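You operate a simulated robot arm through the tools that you are given. There is no shell and no other tool.

You are at the controls of a simulated robot arm. One attempt, no reset.

Task
Change the cracked grey pad in the holder for the white one.
Fine: loosen the wing nut, drop the old pad in the WORN tray, push the new one home, then tighten the nut.

Only the result counts: the job must be done as asked and must still hold three seconds after the hand-in. Knocking over, shifting, dropping, spilling or breaking anything else fails it.

Robot
A 6-joint arm with a two-finger parallel gripper, fixed in place. Base frame: the origin is at the foot of the arm, x ahead of it, y to its left, z up; the work surface is at about z = 860. Readings come in mm, degrees, newtons and seconds.
With the tool pointing down near the work surface it reaches from about 240 to 640 mm from the base axis. Its first joint turns from -66.0 to 66.0 degrees. Payload 2.7 kg.
Tool frame: the origin (TCP) lies between the finger pads and is the grasp point; the fingertips stand 23 mm ahead of it; z points along the fingers, y is the line along which they close. Largest opening 94 mm; finger width 38, thickness 10; the body of the gripper, 54 by 96 mm, starts 39 mm behind the TCP.
Orientation is told as [roll, pitch, yaw] about the base's x, y, z axes, in that order, counted from this pose: with the fingers straight down and closing along the base's y, the tool's x points along the base's -x, its y along +y and its z along -z.

Tools
- The arm moves only by the tool play_rows. Its argument "deltas" is a list that holds one entry, the list of rows, each a list of 7 numbers: the shift along the tool's x, y, z in units of 400 mm (1.0 is 400 mm), then the turn, a rotation vector about the tool's x, y, z in units of 180 degrees (1.0 is 180 degrees), then the gripper command, from -1 (shut) to 1 (fully open), values between in proportion. In form: [[[x, y, z, ax, ay, az, claw], ...]]. A call has 1 to 20 rows; each row is the pose to reach, as a shift and turn from the pose commanded when the call began, along the tool's axes at that moment. A call with a number of a shift or a turn outside -1 to 1 is refused whole. Rows are played at 5 a second. More than 50 mm and 8.6 degrees between two rows, or a gripper value outside its range, and nothing of the call is played. A pose out of reach is approached as far as the arm can. The call stops where the force on the tool passes 70 N (or 10 N more than at its start, if that is more) or the arm is blocked; 0.2 s more then pass. The fingers move at their own pace (about 45 mm/s each) and stop on an object; they squeeze with about 43 N. The grip force told is the motor's: it shows also when the fingers shut on nothing. Time passes only in rows, and 0.2 s behind the last, so rows that repeat a pose let the fingers close. It gives the time, the measured TCP pose, the force on the tool (base axes), the opening and the grip force at its end, in the units of the frame above (readings bear some noise), with the torque about the TCP (base axes, N m) and any sound that the robot's microphone picked up.
- Cameras (640 x 400 px; columns grow to the right, rows downward): "scene" is fixed at [51.5, -437, 1401.6]; the picture's right is [0.87, -0.50, 0.00], its down [-0.26, -0.46, -0.85] and it looks along [0.42, 0.74, -0.53] (base axes); focal length 309 px, centre (320, 200). "wrist" rides on the gripper at [86, 16, -75] in the tool frame; the picture's right is [-0.18, 0.98, 0.00], its down [-0.58, -0.11, -0.81] and it looks along [-0.79, -0.15, 0.59] (tool axes); focal length 243 px, centre (320, 200). There is no depth. A picture from a camera that has moved, and an enlarged one, comes with that camera's place and axes in the base frame and with its lens. The place of the scene camera against the robot may be out by one fixed shift of up to 25 mm in any direction.
- grab_frame(camera): a new picture of that camera. It takes no simulated time.
- close_up(camera, box): a new picture of the part [left, top, right, bottom] of that camera's present view, enlarged. It takes no simulated time.
- close_job(): hands the job in; it is judged then, once.

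Places have to be worked out from the pictures, the camera data and where the tool is seen. Open the gripper and draw the arm clear of the work before you hand the job in, unless the task says otherwise.

The tools are called as a command line: name --argument value ..., lists and objects as JSON in quotes. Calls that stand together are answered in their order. play_rows: Moves the arm, as the interface text tells. Its arguments: {"type":"object","properties":{"deltas":{"type":"array","items":{"type":"array","items":{"type":"array","items":{"type":"number"}}}}},"required":["deltas"]} The other tools are called the same way: grab_frame (camera) takes a picture; close_up (camera, box) takes an enlarged picture of a part of a camera's view; close_job () hands the job in.

At the start:

```text
clock: 0.0
position: [307.7, 197.3, 1195.9]
tcp_rot: [0.0, 0.0, 0.0]
ft_force: [0.0, -0.3, 0.3]
ft_torque: [-0.04, 0.03, -0.01]
opening: 93.9
finger_force: 0.1
```

scene: 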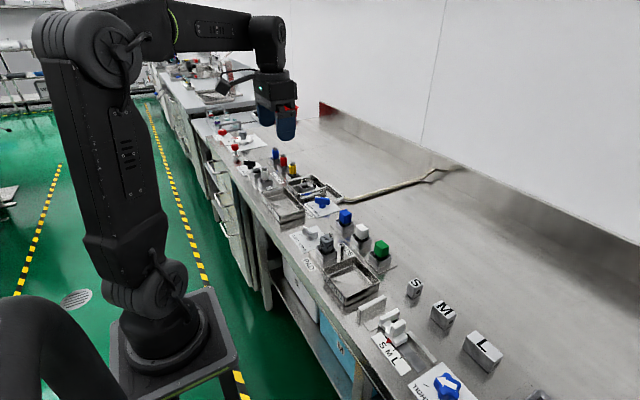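
wrist: 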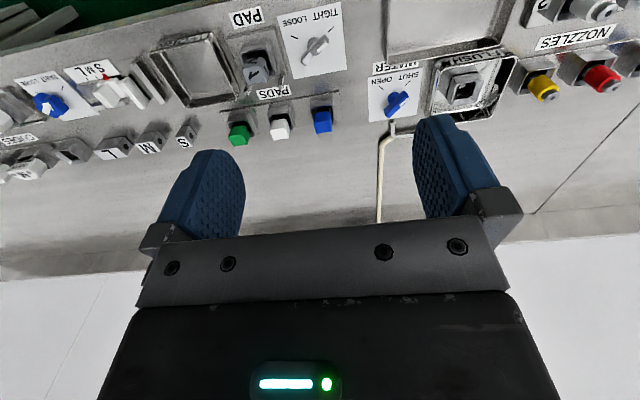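

The pictures show a pad holder with a nut, a tray and three pads. I'll look closer before moving.

close_up --camera "scene" --box '[270, 180, 430, 310]'

close_up --camera "wrist" --box '[130, 0, 370, 150]'

```text
3.08 times, centred on (350, 245) of scene
camera zoom: at [51.5, -437.0, 1401.6], right [0.87, -0.5, 0.0], down [-0.26, -0.46, -0.85], along [0.42, 0.74, -0.53], focal length 950 px, centre (228, 62)
```

zoom: 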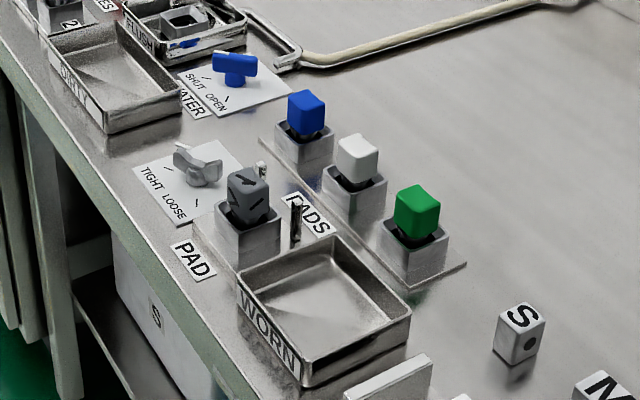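

```text
2.67 times, centred on (250, 75) of wrist
camera zoom: at [220.4, 214.2, 1269.7], right [0.18, 0.98, 0.0], down [0.58, -0.11, 0.81], along [0.79, -0.15, -0.59], focal length 647 px, centre (507, 533)
```

zoom: 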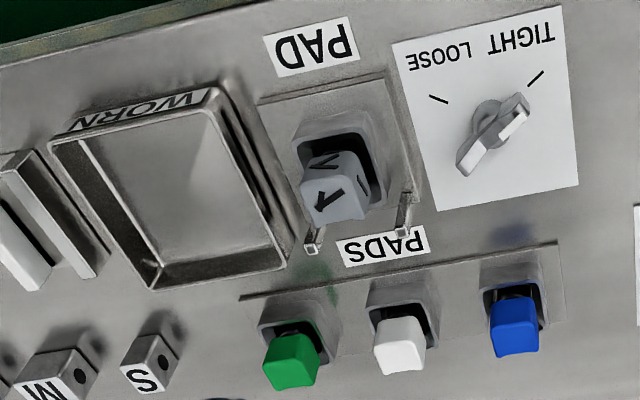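

The layout is clear: nut near (367,177), holder near (377,90), white pad near (481,92), WORN tray near (376,-19). I'll tilt the tool and shift it so the wrist camera gets a more downward view.

play_rows --deltas '[[[-0.01, -0.04, 0.02, 0, 0.04, 0, 1], [-0.02, -0.08, 0.05, 0, 0.08, 0, 1], [-0.035, -0.12, 0.08, 0, 0.12, 0, 1], [-0.055, -0.168, 0.115, 0, 0.1667, 0, 1], [-0.055, -0.168, 0.115, 0, 0.1667, 0, 1]]]'

grab_frame --camera "wrist"

grab_frame --camera "scene"

```text
clock: 1.2
position: [329.2, 129.0, 1149.9]
tcp_rot: [0.0, 30.1, 0.0]
ft_force: [-0.4, -0.6, 0.0]
ft_torque: [0.0, -0.01, 0.04]
opening: 93.8
finger_force: 0.1
```

```text
taken
camera wrist: at [291.4, 147.2, 1256.4], right [0.16, 0.98, -0.09], down [0.91, -0.11, 0.41], along [0.39, -0.15, -0.91], focal length 243 px, centre (320, 200)
```

wrist: 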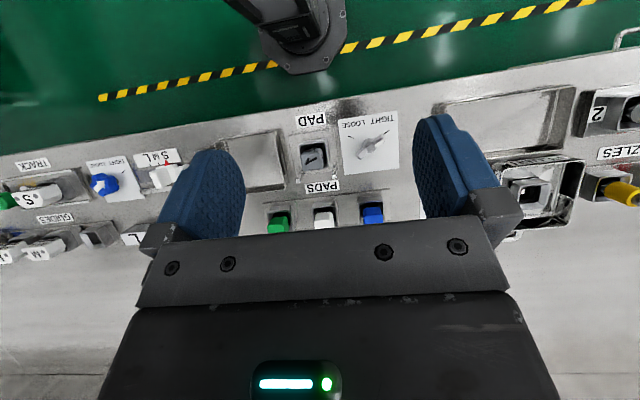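

```text
taken
```

scene: 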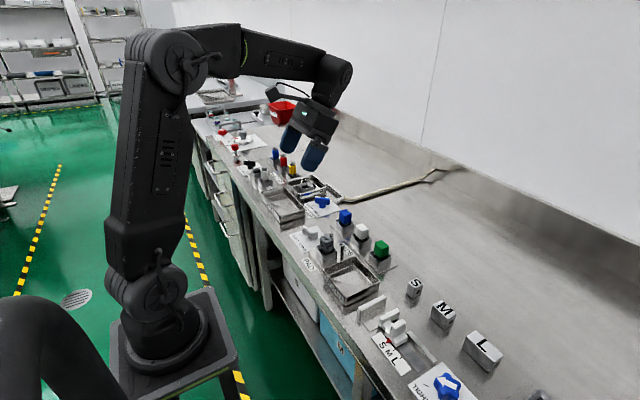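

The objects are visible between the fingers. I'll enlarge that region for measurement.

close_up --camera "wrist" --box '[230, 100, 420, 235]'

close_up --camera "wrist" --box '[280, 100, 410, 190]'

close_up --camera "scene" --box '[295, 205, 395, 270]'

```text
2.96 times, centred on (325, 168) of wrist
camera zoom: at [291.4, 147.2, 1256.4], right [0.16, 0.98, -0.09], down [0.91, -0.11, 0.41], along [0.39, -0.15, -0.91], focal length 719 px, centre (305, 296)
```

zoom: 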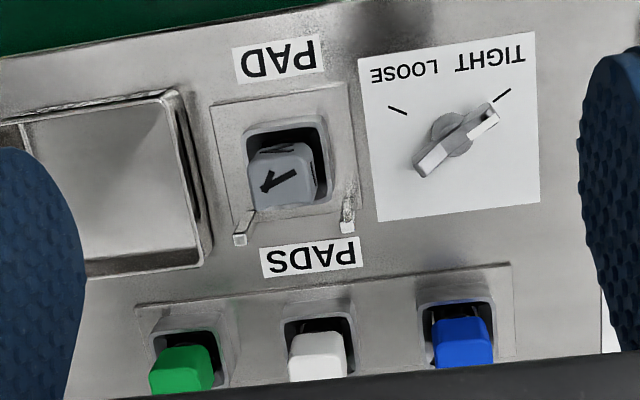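

```text
4.44 times, centred on (345, 145) of wrist
camera zoom: at [291.4, 147.2, 1256.4], right [0.16, 0.98, -0.09], down [0.91, -0.11, 0.41], along [0.39, -0.15, -0.91], focal length 1078 px, centre (209, 444)
```

zoom: 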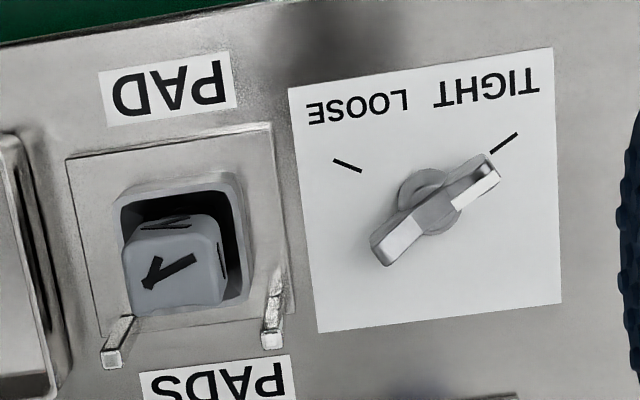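

```text
6.15 times, centred on (345, 238) of scene
camera zoom: at [51.5, -437.0, 1401.6], right [0.87, -0.5, 0.0], down [-0.26, -0.46, -0.85], along [0.42, 0.74, -0.53], focal length 1900 px, centre (166, -31)
```

zoom: 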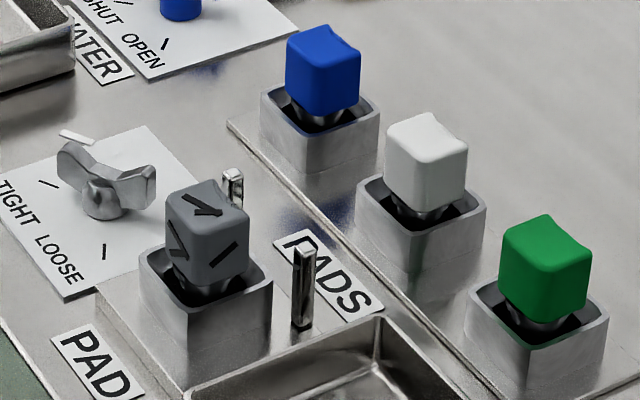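

Back-projecting the card gives corners at x 330–420 and y 133–221, so the nut axis is near (375,177). TIGHT points at 120° and LOOSE at 240°, a 120° counter-clockwise turn. I'll lower the camera for finer measurements.

play_rows --deltas '[[[-0.046, 0.013, 0.08, 0, 0, 0, 1], [-0.092, 0.026, 0.16, 0, 0, 0, 1], [-0.138, 0.04, 0.238, 0, 0, 0, 1], [-0.138, 0.04, 0.238, 0, 0, 0, 1]]]'

grab_frame --camera "wrist"

close_up --camera "wrist" --box '[240, 60, 420, 240]'

close_up --camera "scene" --box '[295, 205, 395, 270]'

```text
clock: 2.2
position: [330.2, 148.1, 1039.5]
tcp_rot: [0.0, 30.0, 0.1]
ft_force: [0.6, 0.6, 0.0]
ft_torque: [0.03, -0.01, 0.0]
opening: 94.1
finger_force: 0.1
```

```text
taken
camera wrist: at [291.3, 163.7, 1146.4], right [0.16, 0.98, -0.09], down [0.91, -0.11, 0.41], along [0.39, -0.15, -0.91], focal length 243 px, centre (320, 200)
```

wrist: 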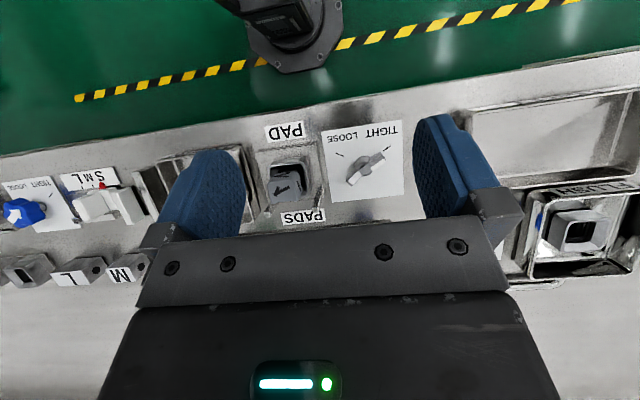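

```text
2.22 times, centred on (330, 150) of wrist
camera zoom: at [291.3, 163.7, 1146.4], right [0.16, 0.98, -0.09], down [0.91, -0.11, 0.41], along [0.39, -0.15, -0.91], focal length 539 px, centre (298, 311)
```

zoom: 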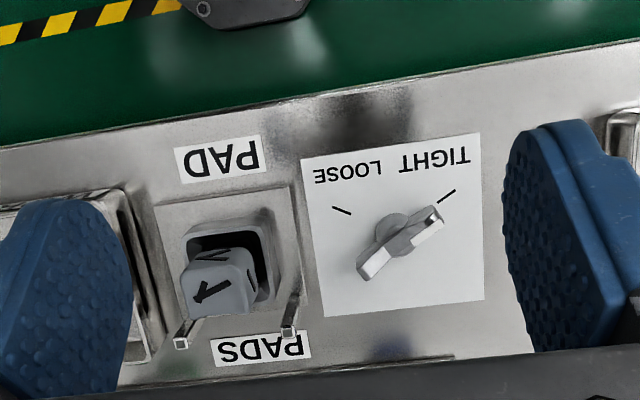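

```text
6.15 times, centred on (345, 238) of scene
camera zoom: at [51.5, -437.0, 1401.6], right [0.87, -0.5, 0.0], down [-0.26, -0.46, -0.85], along [0.42, 0.74, -0.53], focal length 1900 px, centre (166, -31)
```

zoom: 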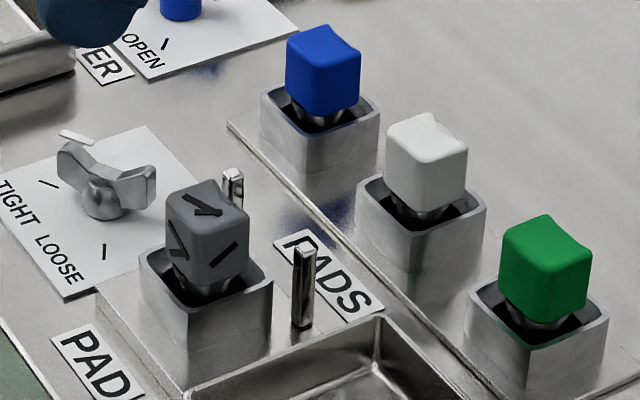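

Closer look at the pad and nut from here, at higher zoom.

close_up --camera "wrist" --box '[255, 125, 345, 215]'

close_up --camera "wrist" --box '[325, 115, 415, 205]'

close_up --camera "scene" --box '[295, 220, 345, 260]'

close_up --camera "scene" --box '[335, 210, 395, 270]'

```text
4.44 times, centred on (300, 170) of wrist
camera zoom: at [291.3, 163.7, 1146.4], right [0.16, 0.98, -0.09], down [0.91, -0.11, 0.41], along [0.39, -0.15, -0.91], focal length 1078 px, centre (409, 333)
```

zoom: 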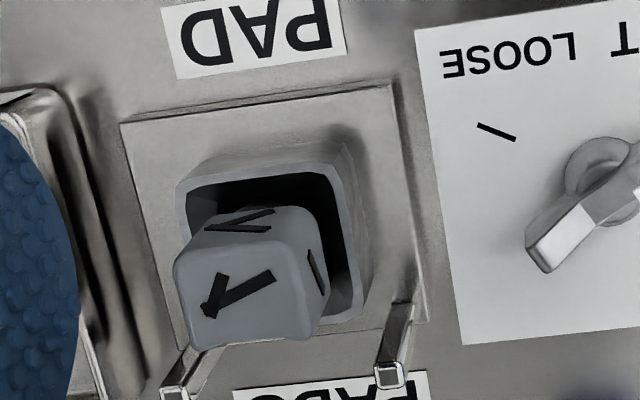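

```text
4.44 times, centred on (370, 160) of wrist
camera zoom: at [291.3, 163.7, 1146.4], right [0.16, 0.98, -0.09], down [0.91, -0.11, 0.41], along [0.39, -0.15, -0.91], focal length 1078 px, centre (98, 378)
```

zoom: 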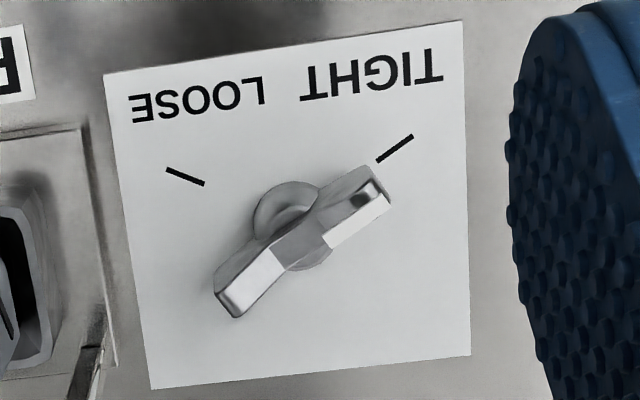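

```text
10.00 times, centred on (320, 240) of scene
camera zoom: at [51.5, -437.0, 1401.6], right [0.87, -0.5, 0.0], down [-0.26, -0.46, -0.85], along [0.42, 0.74, -0.53], focal length 3087 px, centre (320, -200)
```

zoom: 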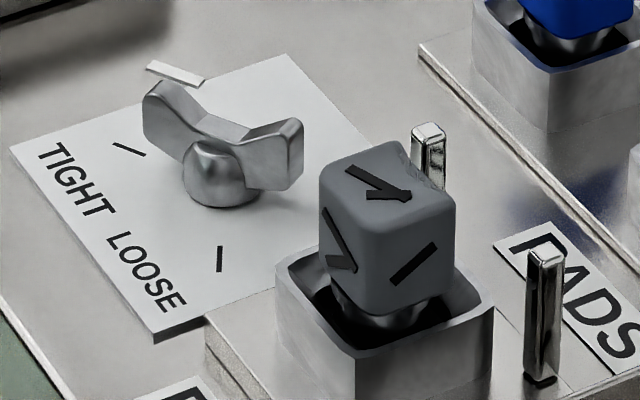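

```text
6.67 times, centred on (365, 240) of scene
camera zoom: at [51.5, -437.0, 1401.6], right [0.87, -0.5, 0.0], down [-0.26, -0.46, -0.85], along [0.42, 0.74, -0.53], focal length 2058 px, centre (20, -67)
```

zoom: 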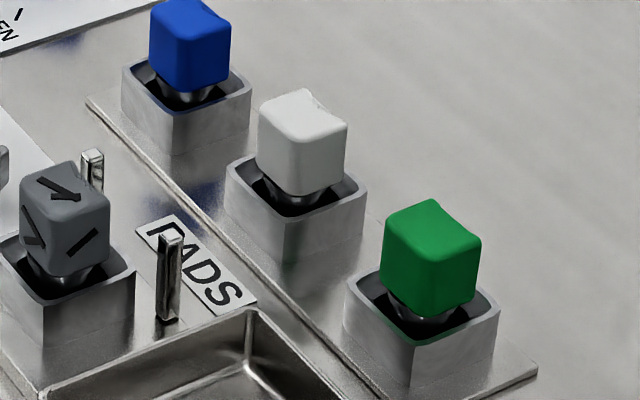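

The heights are still poorly constrained. I'll take a shallower, more horizontal look from the base side to triangulate the pad, rim, posts and nut heights.

play_rows --deltas '[[[0.02, -0.019, 0.034, 0, -0.034, 0, 1], [0.039, -0.038, 0.069, 0, -0.067, 0, 1], [0.058, -0.057, 0.103, 0, -0.1, 0, 1], [0.078, -0.076, 0.138, 0, -0.134, 0, 1], [0.097, -0.095, 0.172, 0, -0.1667, 0, 1], [0.097, -0.095, 0.172, 0, -0.1667, 0, 1]]]'

grab_frame --camera "wrist"

close_up --camera "wrist" --box '[250, 100, 410, 230]'

```text
clock: 3.6
position: [261.4, 109.0, 999.4]
tcp_rot: [0.0, -0.1, 0.0]
ft_force: [-0.1, -0.2, -0.8]
ft_torque: [0.0, 0.02, 0.0]
opening: 93.9
finger_force: 0.1
```

```text
taken
camera wrist: at [174.1, 124.8, 1073.2], right [0.18, 0.98, 0.0], down [0.58, -0.11, 0.81], along [0.79, -0.15, -0.59], focal length 243 px, centre (320, 200)
```

wrist: 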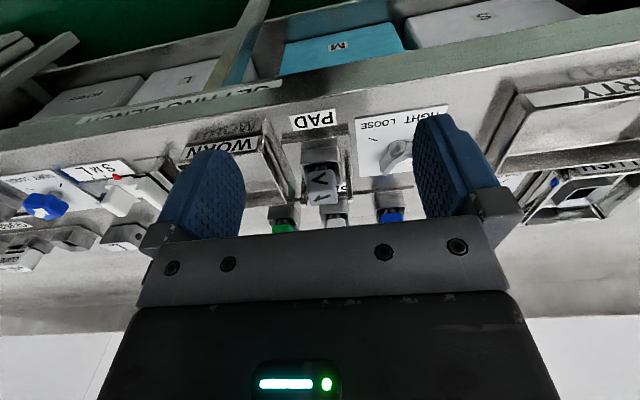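

```text
3.08 times, centred on (330, 165) of wrist
camera zoom: at [174.1, 124.8, 1073.2], right [0.18, 0.98, 0.0], down [0.58, -0.11, 0.81], along [0.79, -0.15, -0.59], focal length 746 px, centre (289, 308)
```

zoom: 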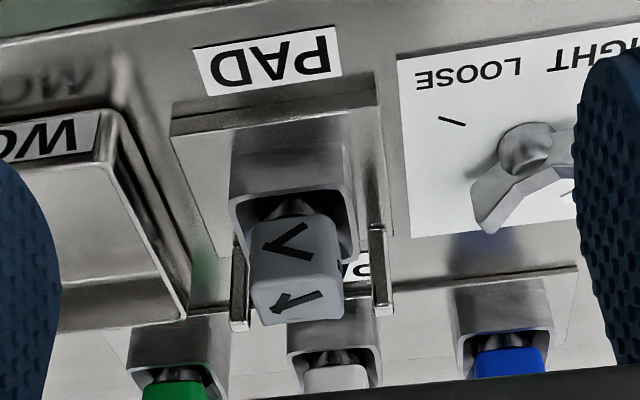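

Triangulation gives these heights:

| Item | z (mm) |
|---|---|
| Rim | ≈892 |
| Pad head | ≈897–925, centre (374,91) |
| Post tops | ≈907, at (405,62) and (405,118) |
| Wing top | ≈891 |

I'll go above the nut at (375,177), yawed −60° so the fingers close across the wings.

play_rows --deltas '[[[-0.035, 0.021, 0, 0, 0, 0.042, 0.1], [-0.071, 0.0425, 0, 0, 0, 0.083, 0.1], [-0.106, 0.064, 0, 0, 0, 0.125, 0.1], [-0.142, 0.085, 0, 0, 0, 0.167, 0.1], [-0.177, 0.106, 0, 0, 0, 0.208, 0.1], [-0.213, 0.1275, 0, 0, 0, 0.25, 0.1], [-0.248, 0.149, 0, 0, 0, 0.292, 0.1], [-0.284, 0.17, 0, 0, 0, 0.333, 0.1], [-0.284, 0.17, 0, 0, 0, 0.333, 0.1]]]'

grab_frame --camera "wrist"

grab_frame --camera "scene"

```text
clock: 5.6
position: [375.7, 177.4, 998.8]
tcp_rot: [0.0, 0.0, -60.1]
ft_force: [0.1, 0.1, 1.0]
ft_torque: [0.02, -0.02, -0.01]
opening: 51.7
finger_force: 0.1
```

```text
taken
camera wrist: at [345.5, 259.8, 1073.0], right [0.94, 0.33, 0.0], down [0.2, -0.56, 0.81], along [0.27, -0.76, -0.59], focal length 243 px, centre (320, 200)
```

wrist: 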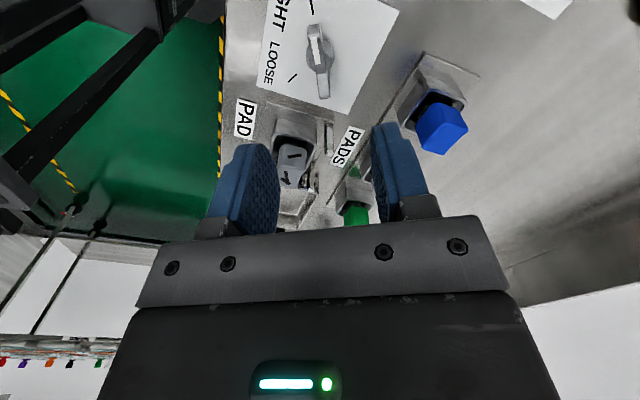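

```text
taken
```

scene: 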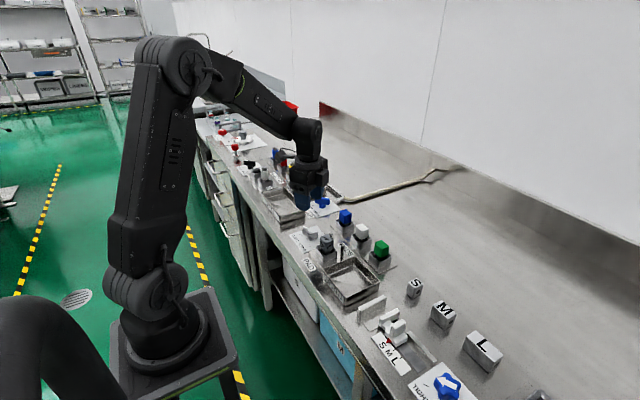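

The yaw matches the wing line well. I'll zoom in on the nut from this end-on view to check its profile before descending.

close_up --camera "wrist" --box '[260, 0, 380, 120]'

close_up --camera "wrist" --box '[260, 60, 480, 240]'

```text
3.33 times, centred on (320, 60) of wrist
camera zoom: at [345.5, 259.8, 1073.0], right [0.94, 0.33, 0.0], down [0.2, -0.56, 0.81], along [0.27, -0.76, -0.59], focal length 809 px, centre (320, 667)
```

zoom: 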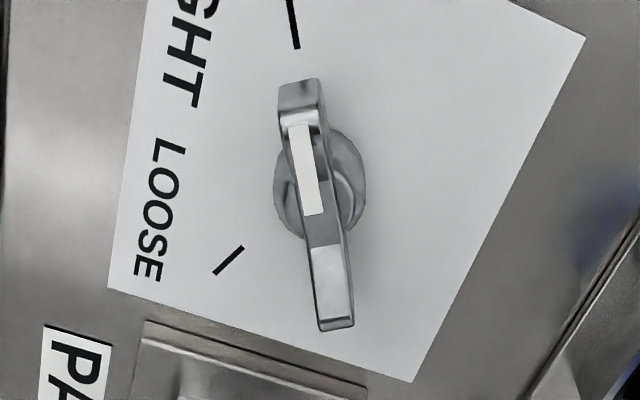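

```text
2.22 times, centred on (370, 150) of wrist
camera zoom: at [345.5, 259.8, 1073.0], right [0.94, 0.33, 0.0], down [0.2, -0.56, 0.81], along [0.27, -0.76, -0.59], focal length 539 px, centre (209, 311)
```

zoom: 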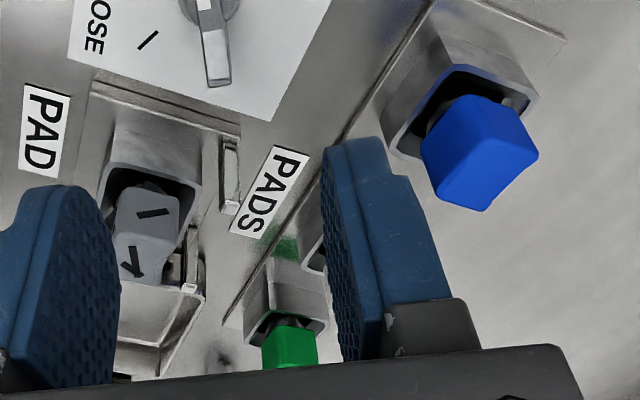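

The wing bar runs through (374,178) at the expected angle, and the white stripe marks the TIGHT-pointing wing. I'll descend to TCP z≈904 with the fingers open about 52, then close on the wings.

play_rows --deltas '[[[0, 0, 0.08, 0, 0, 0, 0.1], [0, 0, 0.16, 0, 0, 0, 0.1], [0, 0, 0.2, 0, 0, 0, 0.1], [0, 0, 0.22, 0, 0, 0, 0.1], [0, 0, 0.238, 0, 0, 0, 0.1], [0, 0, 0.238, 0, 0, 0, 0.1]]]'

grab_frame --camera "wrist"

close_up --camera "scene" --box '[270, 180, 350, 260]'

```text
clock: 7.0
position: [374.7, 176.4, 904.7]
tcp_rot: [0.0, -0.1, -59.9]
ft_force: [0.9, 0.3, -0.5]
ft_torque: [0.0, -0.02, 0.01]
opening: 51.8
finger_force: 0.1
```

```text
taken
camera wrist: at [345.1, 259.9, 978.2], right [0.94, 0.33, 0.0], down [0.2, -0.56, 0.81], along [0.27, -0.76, -0.59], focal length 243 px, centre (320, 200)
```

wrist: 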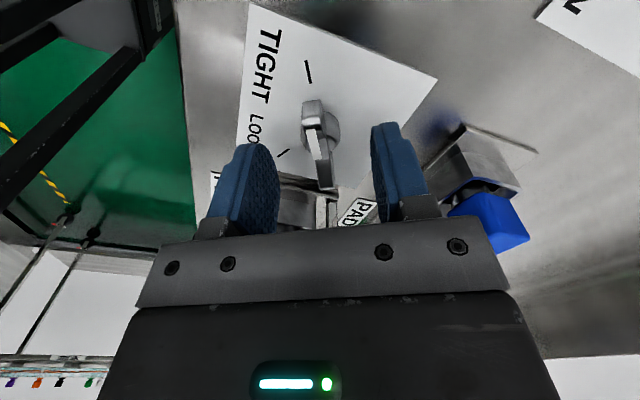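

```text
5.00 times, centred on (310, 220) of scene
camera zoom: at [51.5, -437.0, 1401.6], right [0.87, -0.5, 0.0], down [-0.26, -0.46, -0.85], along [0.42, 0.74, -0.53], focal length 1543 px, centre (370, 100)
```

zoom: 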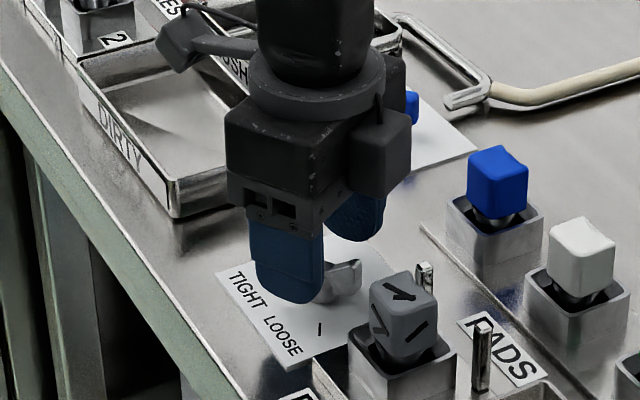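

The fingers straddle the wings with the tips at about z 882. Closing now.

play_rows --deltas '[[[0, 0, 0, 0, 0, 0, -0.4], [0, 0, 0, 0, 0, 0, -0.6], [0, 0, 0, 0, 0, 0, -0.8], [0, 0, 0, 0, 0, 0, -1], [0, 0, 0, 0, 0, 0, -1], [0, 0, 0, 0, 0, 0, -1]]]'

grab_frame --camera "wrist"

```text
clock: 8.4
position: [373.6, 176.5, 904.1]
tcp_rot: [0.0, 0.0, -60.0]
ft_force: [0.0, 0.4, -1.8]
ft_torque: [0.06, 0.04, 0.01]
opening: 9.1
finger_force: 45.0
```

```text
taken
camera wrist: at [345.2, 260.0, 978.4], right [0.94, 0.33, 0.0], down [0.2, -0.56, 0.81], along [0.27, -0.76, -0.59], focal length 243 px, centre (320, 200)
```

wrist: 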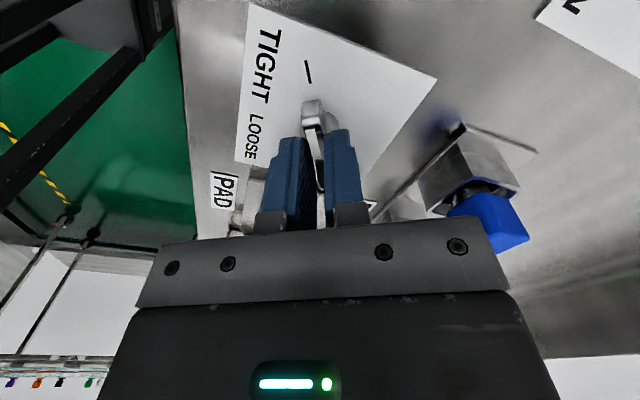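

Opening is 9.1 mm, so the grip is on the wings rather than the hub. I'll begin turning counter-clockwise with a small test turn.

play_rows --deltas '[[[0, 0, 0, 0, 0, -0.03, -1], [0, 0, 0, 0, 0, -0.06, -1], [0, 0, 0, 0, 0, -0.09, -1], [0, 0, 0, 0, 0, -0.12, -1]]]'

grab_frame --camera "wrist"

```text
clock: 9.4
position: [375.1, 178.1, 904.9]
tcp_rot: [0.1, 0.1, -38.2]
ft_force: [-0.7, 4.7, -1.3]
ft_torque: [-0.08, -0.18, 0.03]
opening: 8.8
finger_force: 44.7
```

```text
taken
camera wrist: at [316.5, 243.2, 978.4], right [0.75, 0.66, 0.0], down [0.39, -0.45, 0.81], along [0.53, -0.61, -0.59], focal length 243 px, centre (320, 200)
```

wrist: 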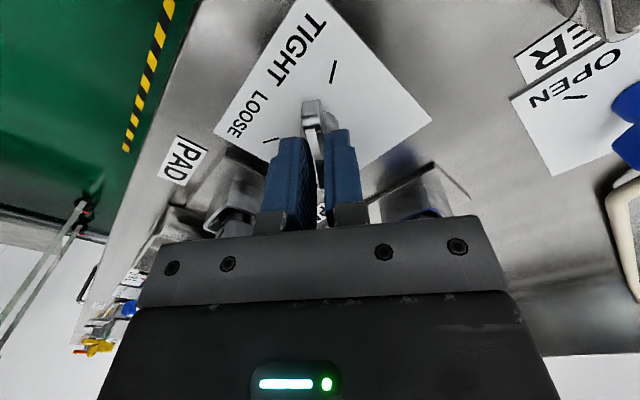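

The nut turns with the gripper under low force. Continuing the turn to yaw +60.

play_rows --deltas '[[[0, 0, 0, 0, 0, -0.04, -1], [0, 0, 0, 0, 0, -0.08, -1], [0, 0, 0, 0, 0, -0.12, -1], [0, 0, 0, 0, 0, -0.16, -1], [0, 0, 0, 0, 0, -0.2, -1], [0, 0, 0, 0, 0, -0.24, -1], [0, 0, 0, 0, 0, -0.28, -1], [0, 0, 0, 0, 0, -0.32, -1], [0, 0, 0, 0, 0, -0.36, -1], [0, 0, 0, 0, 0, -0.4, -1], [0, 0, 0, 0, 0, -0.44, -1], [0, 0, 0, 0, 0, -0.48, -1], [0, 0, 0, 0, 0, -0.515, -1], [0, 0, 0, 0, 0, -0.547, -1], [0, 0, 0, 0, 0, -0.547, -1]]]'

grab_frame --camera "wrist"

close_up --camera "scene" --box '[270, 180, 350, 260]'

```text
clock: 12.6
position: [375.7, 178.0, 905.0]
tcp_rot: [0.0, -0.1, 60.3]
ft_force: [-5.2, 9.9, 13.0]
ft_torque: [-0.78, 0.67, -0.2]
opening: 8.9
finger_force: 45.2
```

```text
taken
camera wrist: at [317.4, 110.0, 978.3], right [-0.76, 0.65, 0.0], down [0.38, 0.45, 0.81], along [0.52, 0.61, -0.59], focal length 243 px, centre (320, 200)
```

wrist: 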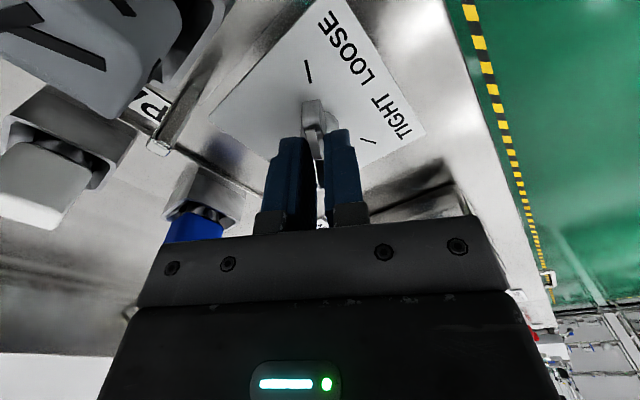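

```text
5.00 times, centred on (310, 220) of scene
camera zoom: at [51.2, -436.7, 1401.7], right [0.87, -0.5, 0.0], down [-0.26, -0.46, -0.85], along [0.42, 0.74, -0.53], focal length 1543 px, centre (370, 100)
```

zoom: 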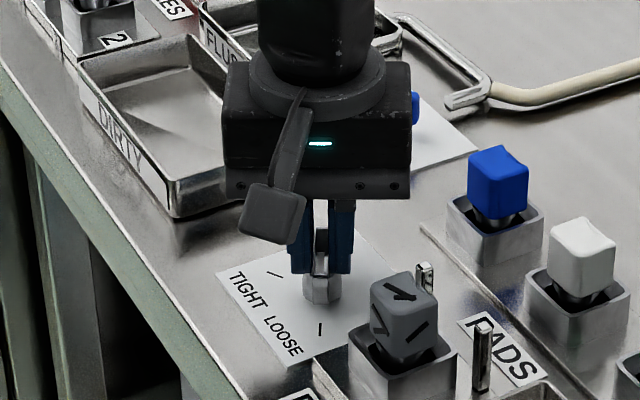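

The nut now points at LOOSE. I'll open the fingers, back off upward, and look.

play_rows --deltas '[[[0, 0, 0, 0, 0, 0, -0.5], [0, 0, 0, 0, 0, 0, 0.1], [0, 0, 0, 0, 0, 0, 0.1], [0, 0, 0, 0, 0, 0, 0.1], [0, 0, -0.06, 0, 0, 0, 0.1], [0, 0, -0.14, 0, 0, 0, 0.1], [0, 0, -0.24, 0, 0, 0, 0.1], [0, 0, -0.24, 0, 0, 0, 0.1]]]'

grab_frame --camera "wrist"

close_up --camera "scene" --box '[270, 190, 410, 290]'

```text
clock: 14.4
position: [375.1, 175.9, 1000.4]
tcp_rot: [0.1, 0.1, 60.1]
ft_force: [0.2, 0.4, -0.6]
ft_torque: [-0.03, 0.0, -0.02]
opening: 51.8
finger_force: 0.0
```

```text
taken
camera wrist: at [317.4, 109.5, 1074.1], right [-0.76, 0.65, 0.0], down [0.38, 0.45, 0.81], along [0.52, 0.61, -0.59], focal length 243 px, centre (320, 200)
```

wrist: 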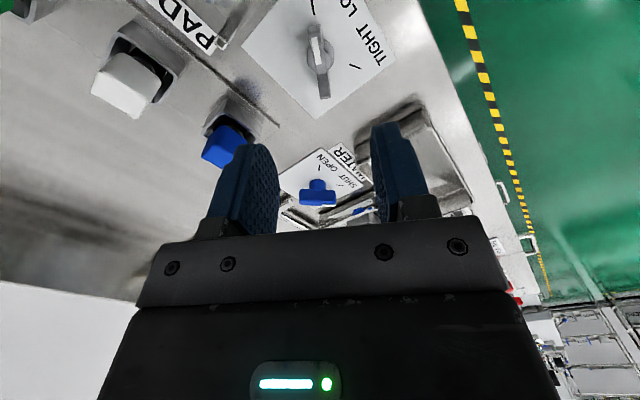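

```text
4.00 times, centred on (340, 240) of scene
camera zoom: at [51.5, -437.0, 1401.6], right [0.87, -0.5, 0.0], down [-0.26, -0.46, -0.85], along [0.42, 0.74, -0.53], focal length 1235 px, centre (240, 40)
```

zoom: 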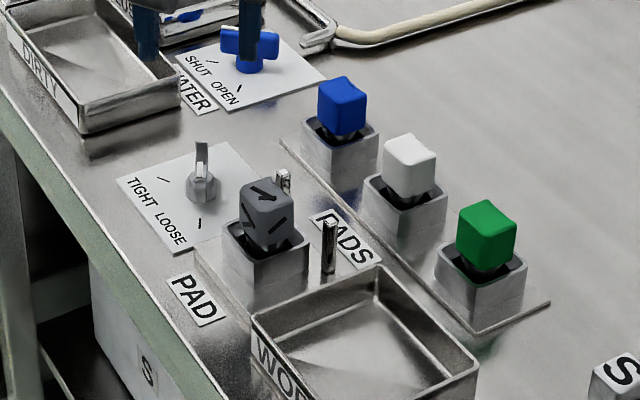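

Checking the nut's pointer alignment and measuring the white pad from this new viewpoint.

close_up --camera "wrist" --box '[260, 0, 400, 110]'

close_up --camera "wrist" --box '[70, 0, 260, 170]'

```text
3.64 times, centred on (330, 55) of wrist
camera zoom: at [317.4, 109.5, 1074.1], right [-0.76, 0.65, 0.0], down [0.38, 0.45, 0.81], along [0.52, 0.61, -0.59], focal length 882 px, centre (284, 727)
```

zoom: 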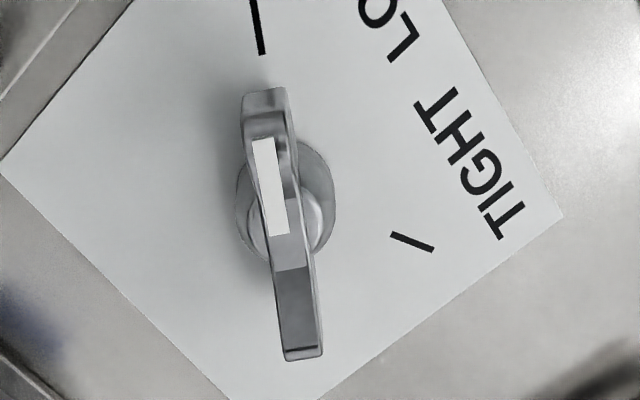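

```text
2.35 times, centred on (165, 85) of wrist
camera zoom: at [317.4, 109.5, 1074.1], right [-0.76, 0.65, 0.0], down [0.38, 0.45, 0.81], along [0.52, 0.61, -0.59], focal length 571 px, centre (685, 471)
```

zoom: 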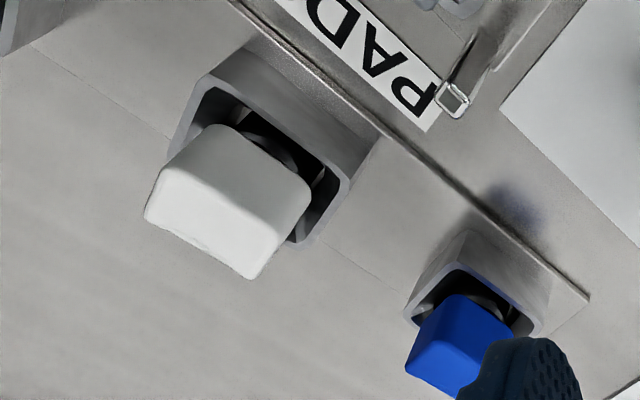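

The nut points exactly at LOOSE. Now I'll go above the old pad at (374,91,1000) with yaw 0 for grasping across y.

play_rows --deltas '[[[0.023, -0.013, 0, 0, 0, 0.042, 0.1], [0.046, -0.026, 0, 0, 0, 0.083, 0.1], [0.069, -0.039, 0, 0, 0, 0.125, 0.1], [0.092, -0.052, 0, 0, 0, 0.167, 0.1], [0.116, -0.065, 0, 0, 0, 0.208, 0.1], [0.139, -0.078, 0, 0, 0, 0.25, 0.1], [0.162, -0.091, 0, 0, 0, 0.292, 0.1], [0.185, -0.104, 0, 0, 0, 0.333, 0.1], [0.185, -0.104, 0, 0, 0, 0.333, 0.1]]]'

grab_frame --camera "wrist"

close_up --camera "wrist" --box '[230, 0, 410, 120]'

close_up --camera "wrist" --box '[230, 60, 410, 240]'

```text
clock: 16.4
position: [375.0, 92.4, 1000.4]
tcp_rot: [0.0, 0.0, 0.1]
ft_force: [0.2, 0.4, 0.7]
ft_torque: [-0.03, -0.01, -0.04]
opening: 51.7
finger_force: 0.0
```

```text
taken
camera wrist: at [287.3, 107.9, 1074.3], right [0.18, 0.98, 0.0], down [0.58, -0.11, 0.81], along [0.79, -0.15, -0.59], focal length 243 px, centre (320, 200)
```

wrist: 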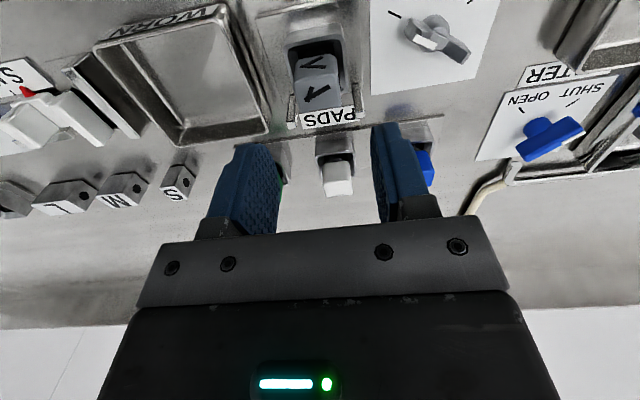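

```text
3.33 times, centred on (320, 60) of wrist
camera zoom: at [287.3, 107.9, 1074.3], right [0.18, 0.98, 0.0], down [0.58, -0.11, 0.81], along [0.79, -0.15, -0.59], focal length 809 px, centre (320, 667)
```

zoom: 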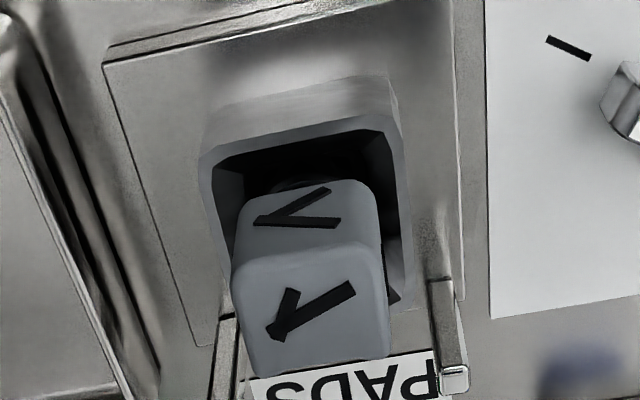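

```text
2.22 times, centred on (320, 150) of wrist
camera zoom: at [287.3, 107.9, 1074.3], right [0.18, 0.98, 0.0], down [0.58, -0.11, 0.81], along [0.79, -0.15, -0.59], focal length 539 px, centre (320, 311)
```

zoom: 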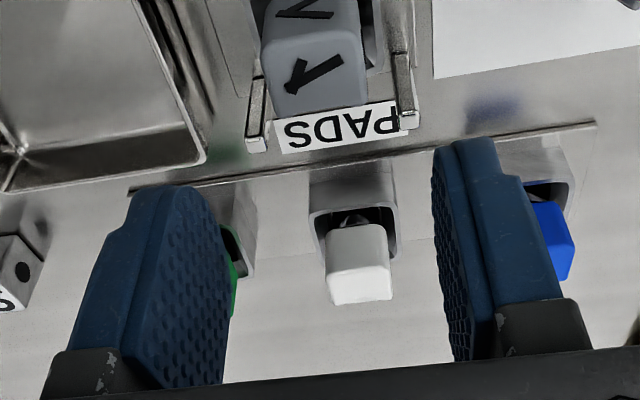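

The pad centre is at (373.5,91), which matches the current TCP. The posts sit at x≥400 and the fingers reach only x≈394. I'll descend to TCP z≈921, tips just above the rim, and grip.

play_rows --deltas '[[[0, 0, 0.08, 0, 0, 0, 0.1], [0, 0, 0.14, 0, 0, 0, 0.1], [0, 0, 0.17, 0, 0, 0, 0.1], [0, 0, 0.185, 0, 0, 0, 0.1], [0, 0, 0.1975, 0, 0, 0, 0.1], [0, 0, 0.1975, 0, 0, 0, 0.1]]]'

close_up --camera "scene" --box '[280, 190, 390, 280]'

grab_frame --camera "wrist"

```text
clock: 17.8
position: [374.1, 92.1, 920.8]
tcp_rot: [0.0, 0.0, 0.2]
ft_force: [-0.5, -0.1, -0.1]
ft_torque: [-0.03, 0.02, 0.01]
opening: 51.7
finger_force: 0.1
```

```text
4.44 times, centred on (335, 235) of scene
camera zoom: at [51.5, -437.0, 1401.6], right [0.87, -0.5, 0.0], down [-0.26, -0.46, -0.85], along [0.42, 0.74, -0.53], focal length 1372 px, centre (253, 44)
```

zoom: 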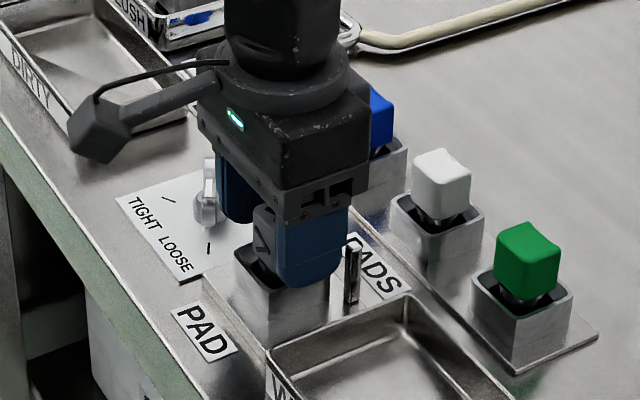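

```text
taken
camera wrist: at [287.3, 108.1, 995.6], right [0.18, 0.98, 0.0], down [0.58, -0.11, 0.81], along [0.79, -0.15, -0.59], focal length 243 px, centre (320, 200)
```

wrist: 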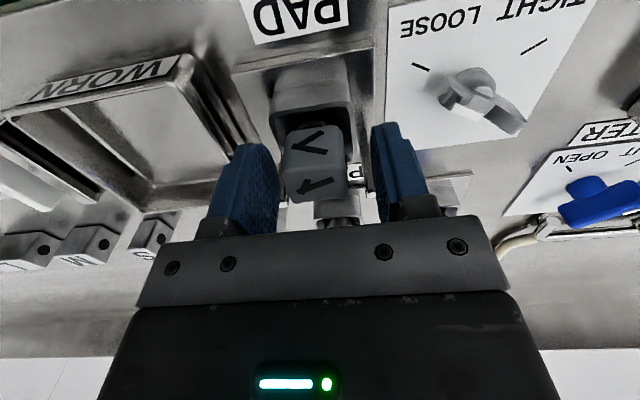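

The pad is between the fingers with no contact. Closing on it.

play_rows --deltas '[[[0, 0, 0, 0, 0, 0, -0.2], [0, 0, 0, 0, 0, 0, -0.4], [0, 0, 0, 0, 0, 0, -0.7], [0, 0, 0, 0, 0, 0, -1], [0, 0, 0, 0, 0, 0, -1]]]'

grab_frame --camera "wrist"

close_up --camera "scene" --box '[280, 190, 390, 280]'

```text
clock: 19.0
position: [374.2, 89.8, 922.7]
tcp_rot: [0.0, 0.2, 0.2]
ft_force: [3.5, -30.5, 2.3]
ft_torque: [-0.74, -0.17, -0.1]
opening: 29.3
finger_force: 43.2
```

```text
taken
camera wrist: at [287.5, 106.5, 995.8], right [0.18, 0.98, 0.0], down [0.58, -0.11, 0.81], along [0.79, -0.15, -0.59], focal length 243 px, centre (320, 200)
```

wrist: 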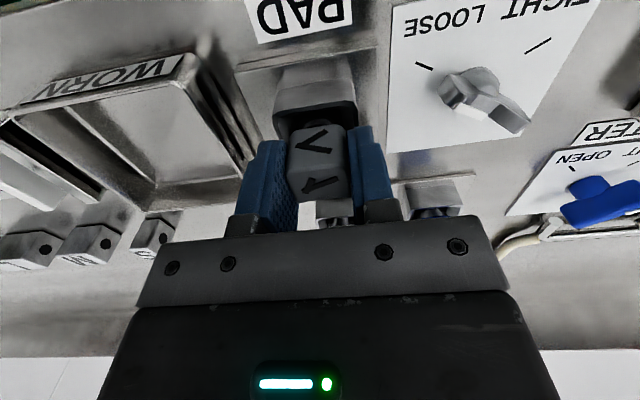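

```text
4.44 times, centred on (335, 235) of scene
camera zoom: at [51.5, -437.7, 1401.4], right [0.87, -0.5, 0.0], down [-0.26, -0.46, -0.85], along [0.42, 0.74, -0.53], focal length 1372 px, centre (253, 44)
```

zoom: 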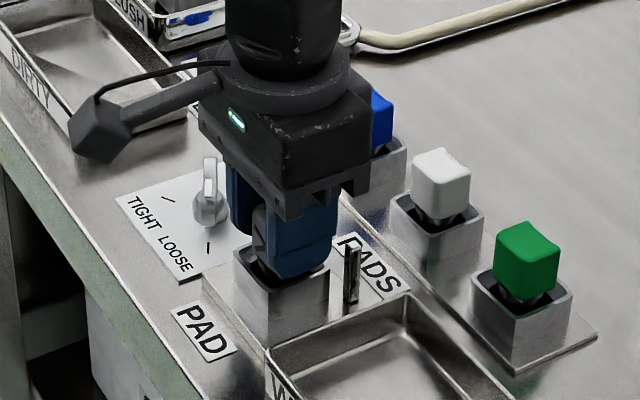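

The grip holds at 29.3 mm, but there's a −30 N side load, so the pad really sits about 1.6 mm further toward −y. I'll shift to relieve that and start lifting gently.

play_rows --deltas '[[[0, -0.002, 0, 0, 0, 0, -1], [0, -0.004, 0, 0, 0, 0, -1], [0, -0.004, 0, 0, 0, 0, -1]]]'

```text
clock: 19.8
position: [373.3, 90.8, 922.1]
tcp_rot: [0.0, 0.1, 0.2]
ft_force: [1.0, -16.9, 2.7]
ft_torque: [-0.3, 0.07, -0.1]
opening: 29.3
finger_force: 42.6
```

The side load dropped to −17 N. Another 2 mm should zero it.

play_rows --deltas '[[[0, -0.0025, 0, 0, 0, 0, -1], [0, -0.005, 0, 0, 0, 0, -1], [0, -0.005, 0, 0, 0, 0, -1]]]'

```text
clock: 20.6
position: [374.9, 89.5, 922.6]
tcp_rot: [0.1, 0.0, 0.2]
ft_force: [-5.1, 8.8, 7.0]
ft_torque: [0.48, 0.35, -0.09]
opening: 29.4
finger_force: 42.7
```

Near neutral now. Lifting slowly.

play_rows --deltas '[[[0, 0.001, -0.01, 0, 0, 0, -1], [0, 0.001, -0.02, 0, 0, 0, -1], [0, 0.001, -0.03, 0, 0, 0, -1], [0, 0.001, -0.04, 0, 0, 0, -1], [0, 0.001, -0.05, 0, 0, 0, -1]]]'

close_up --camera "scene" --box '[280, 190, 390, 280]'

grab_frame --camera "wrist"

```text
clock: 21.8
position: [373.9, 90.0, 942.7]
tcp_rot: [0.0, -0.1, 0.2]
ft_force: [-0.2, 0.1, -1.3]
ft_torque: [0.03, 0.02, 0.01]
opening: 29.4
finger_force: 42.8
```

```text
4.44 times, centred on (335, 235) of scene
camera zoom: at [51.5, -437.0, 1401.6], right [0.87, -0.5, 0.0], down [-0.26, -0.46, -0.85], along [0.42, 0.74, -0.53], focal length 1372 px, centre (253, 44)
```

zoom: 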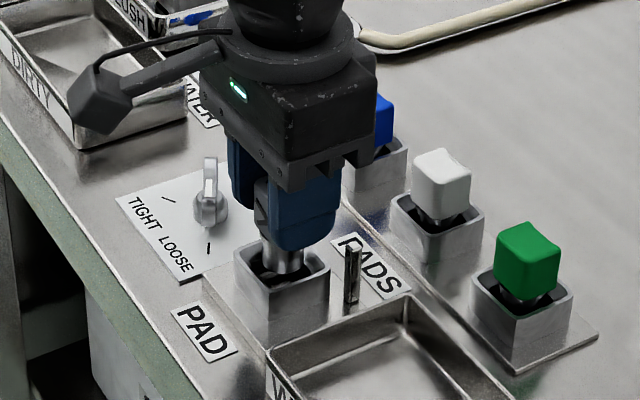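

```text
taken
camera wrist: at [287.5, 104.9, 1015.6], right [0.18, 0.98, 0.0], down [0.58, -0.11, 0.81], along [0.79, -0.15, -0.59], focal length 243 px, centre (320, 200)
```

wrist: 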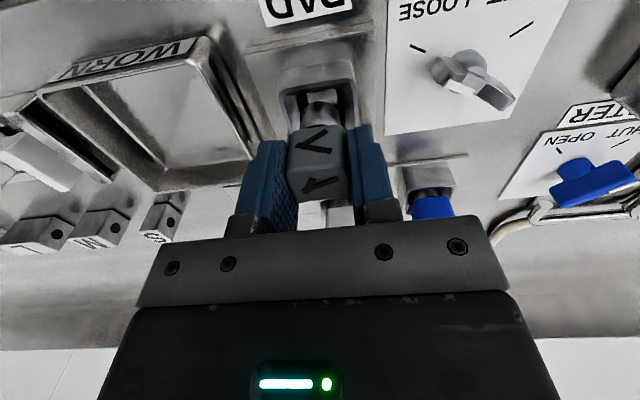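

The pad comes up cleanly with its stem. I'll raise it fully clear to z≈1020, then measure the stem.

play_rows --deltas '[[[0, 0, -0.05, 0, 0, 0, -1], [0, 0, -0.11, 0, 0, 0, -1], [0, 0, -0.19, 0, 0, 0, -1], [0, 0, -0.19, 0, 0, 0, -1]]]'

close_up --camera "scene" --box '[270, 160, 410, 300]'

grab_frame --camera "wrist"

```text
clock: 22.8
position: [373.8, 88.9, 1017.3]
tcp_rot: [0.0, 0.0, 0.3]
ft_force: [0.6, 0.5, -0.9]
ft_torque: [-0.03, 0.0, 0.0]
opening: 29.3
finger_force: 42.8
```

```text
2.86 times, centred on (340, 230) of scene
camera zoom: at [51.5, -437.0, 1401.6], right [0.87, -0.5, 0.0], down [-0.26, -0.46, -0.85], along [0.42, 0.74, -0.53], focal length 882 px, centre (263, 114)
```

zoom: 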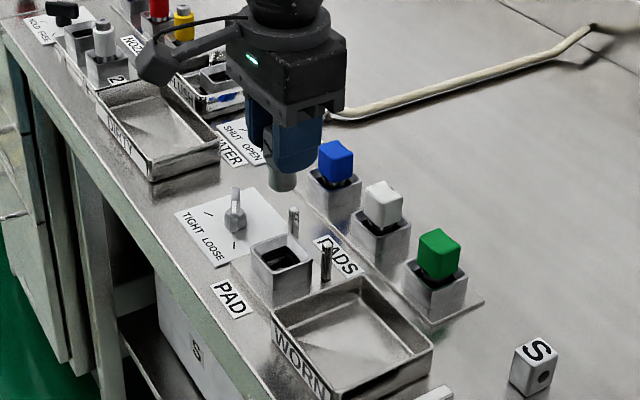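

```text
taken
camera wrist: at [287.4, 105.2, 1091.5], right [0.18, 0.98, 0.0], down [0.58, -0.11, 0.81], along [0.79, -0.15, -0.59], focal length 243 px, centre (320, 200)
```

wrist: 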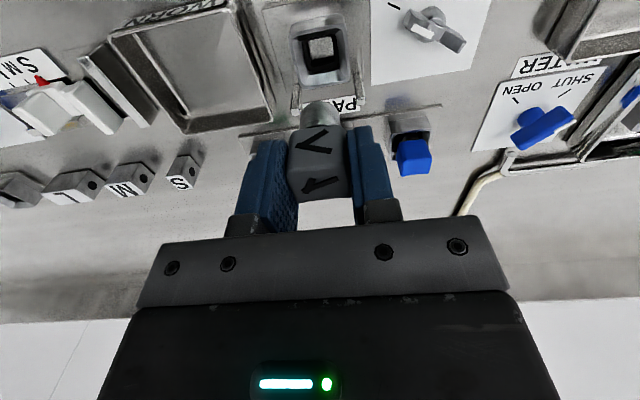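

The socket is empty. I'll zoom on the empty socket and the held pad's stem to get the geometry for the later insertion.

close_up --camera "wrist" --box '[270, 0, 370, 100]'

close_up --camera "wrist" --box '[260, 80, 380, 210]'

close_up --camera "scene" --box '[320, 180, 390, 260]'

close_up --camera "scene" --box '[310, 170, 400, 290]'

```text
4.00 times, centred on (320, 50) of wrist
camera zoom: at [287.4, 105.2, 1091.5], right [0.18, 0.98, 0.0], down [0.58, -0.11, 0.81], along [0.79, -0.15, -0.59], focal length 970 px, centre (320, 800)
```

zoom: 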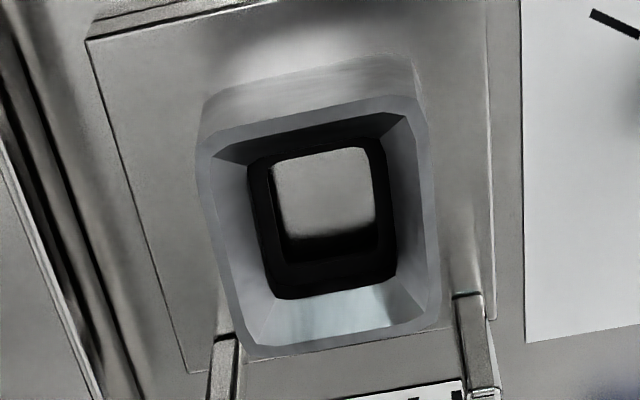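

```text
3.08 times, centred on (320, 145) of wrist
camera zoom: at [287.4, 105.2, 1091.5], right [0.18, 0.98, 0.0], down [0.58, -0.11, 0.81], along [0.79, -0.15, -0.59], focal length 746 px, centre (320, 369)
```

zoom: 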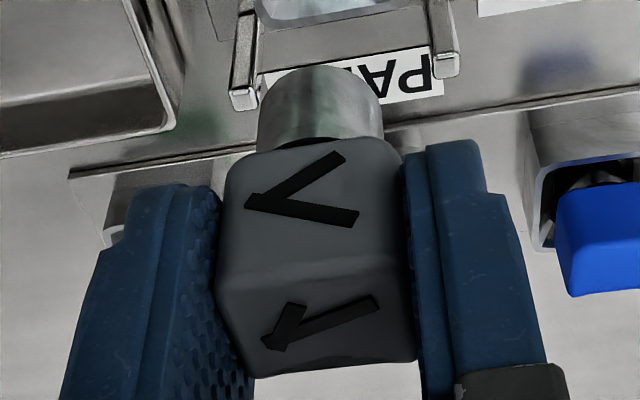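

```text
5.00 times, centred on (355, 220) of scene
camera zoom: at [51.5, -437.0, 1401.6], right [0.87, -0.5, 0.0], down [-0.26, -0.46, -0.85], along [0.42, 0.74, -0.53], focal length 1543 px, centre (145, 100)
```

zoom: 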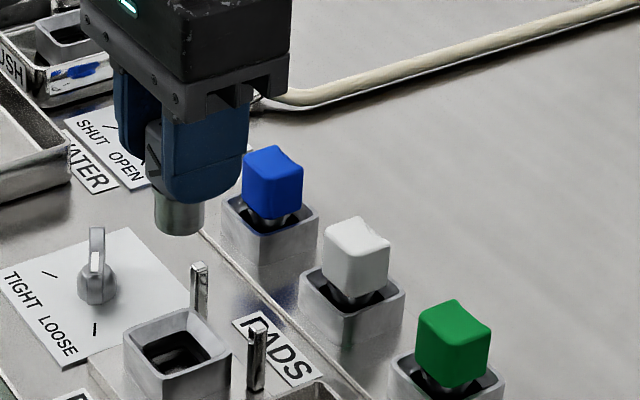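

```text
3.33 times, centred on (355, 230) of scene
camera zoom: at [51.5, -437.0, 1401.6], right [0.87, -0.5, 0.0], down [-0.26, -0.46, -0.85], along [0.42, 0.74, -0.53], focal length 1029 px, centre (203, 100)
```

zoom: 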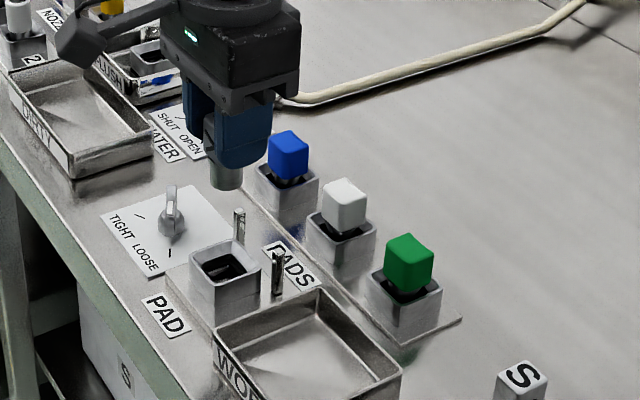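

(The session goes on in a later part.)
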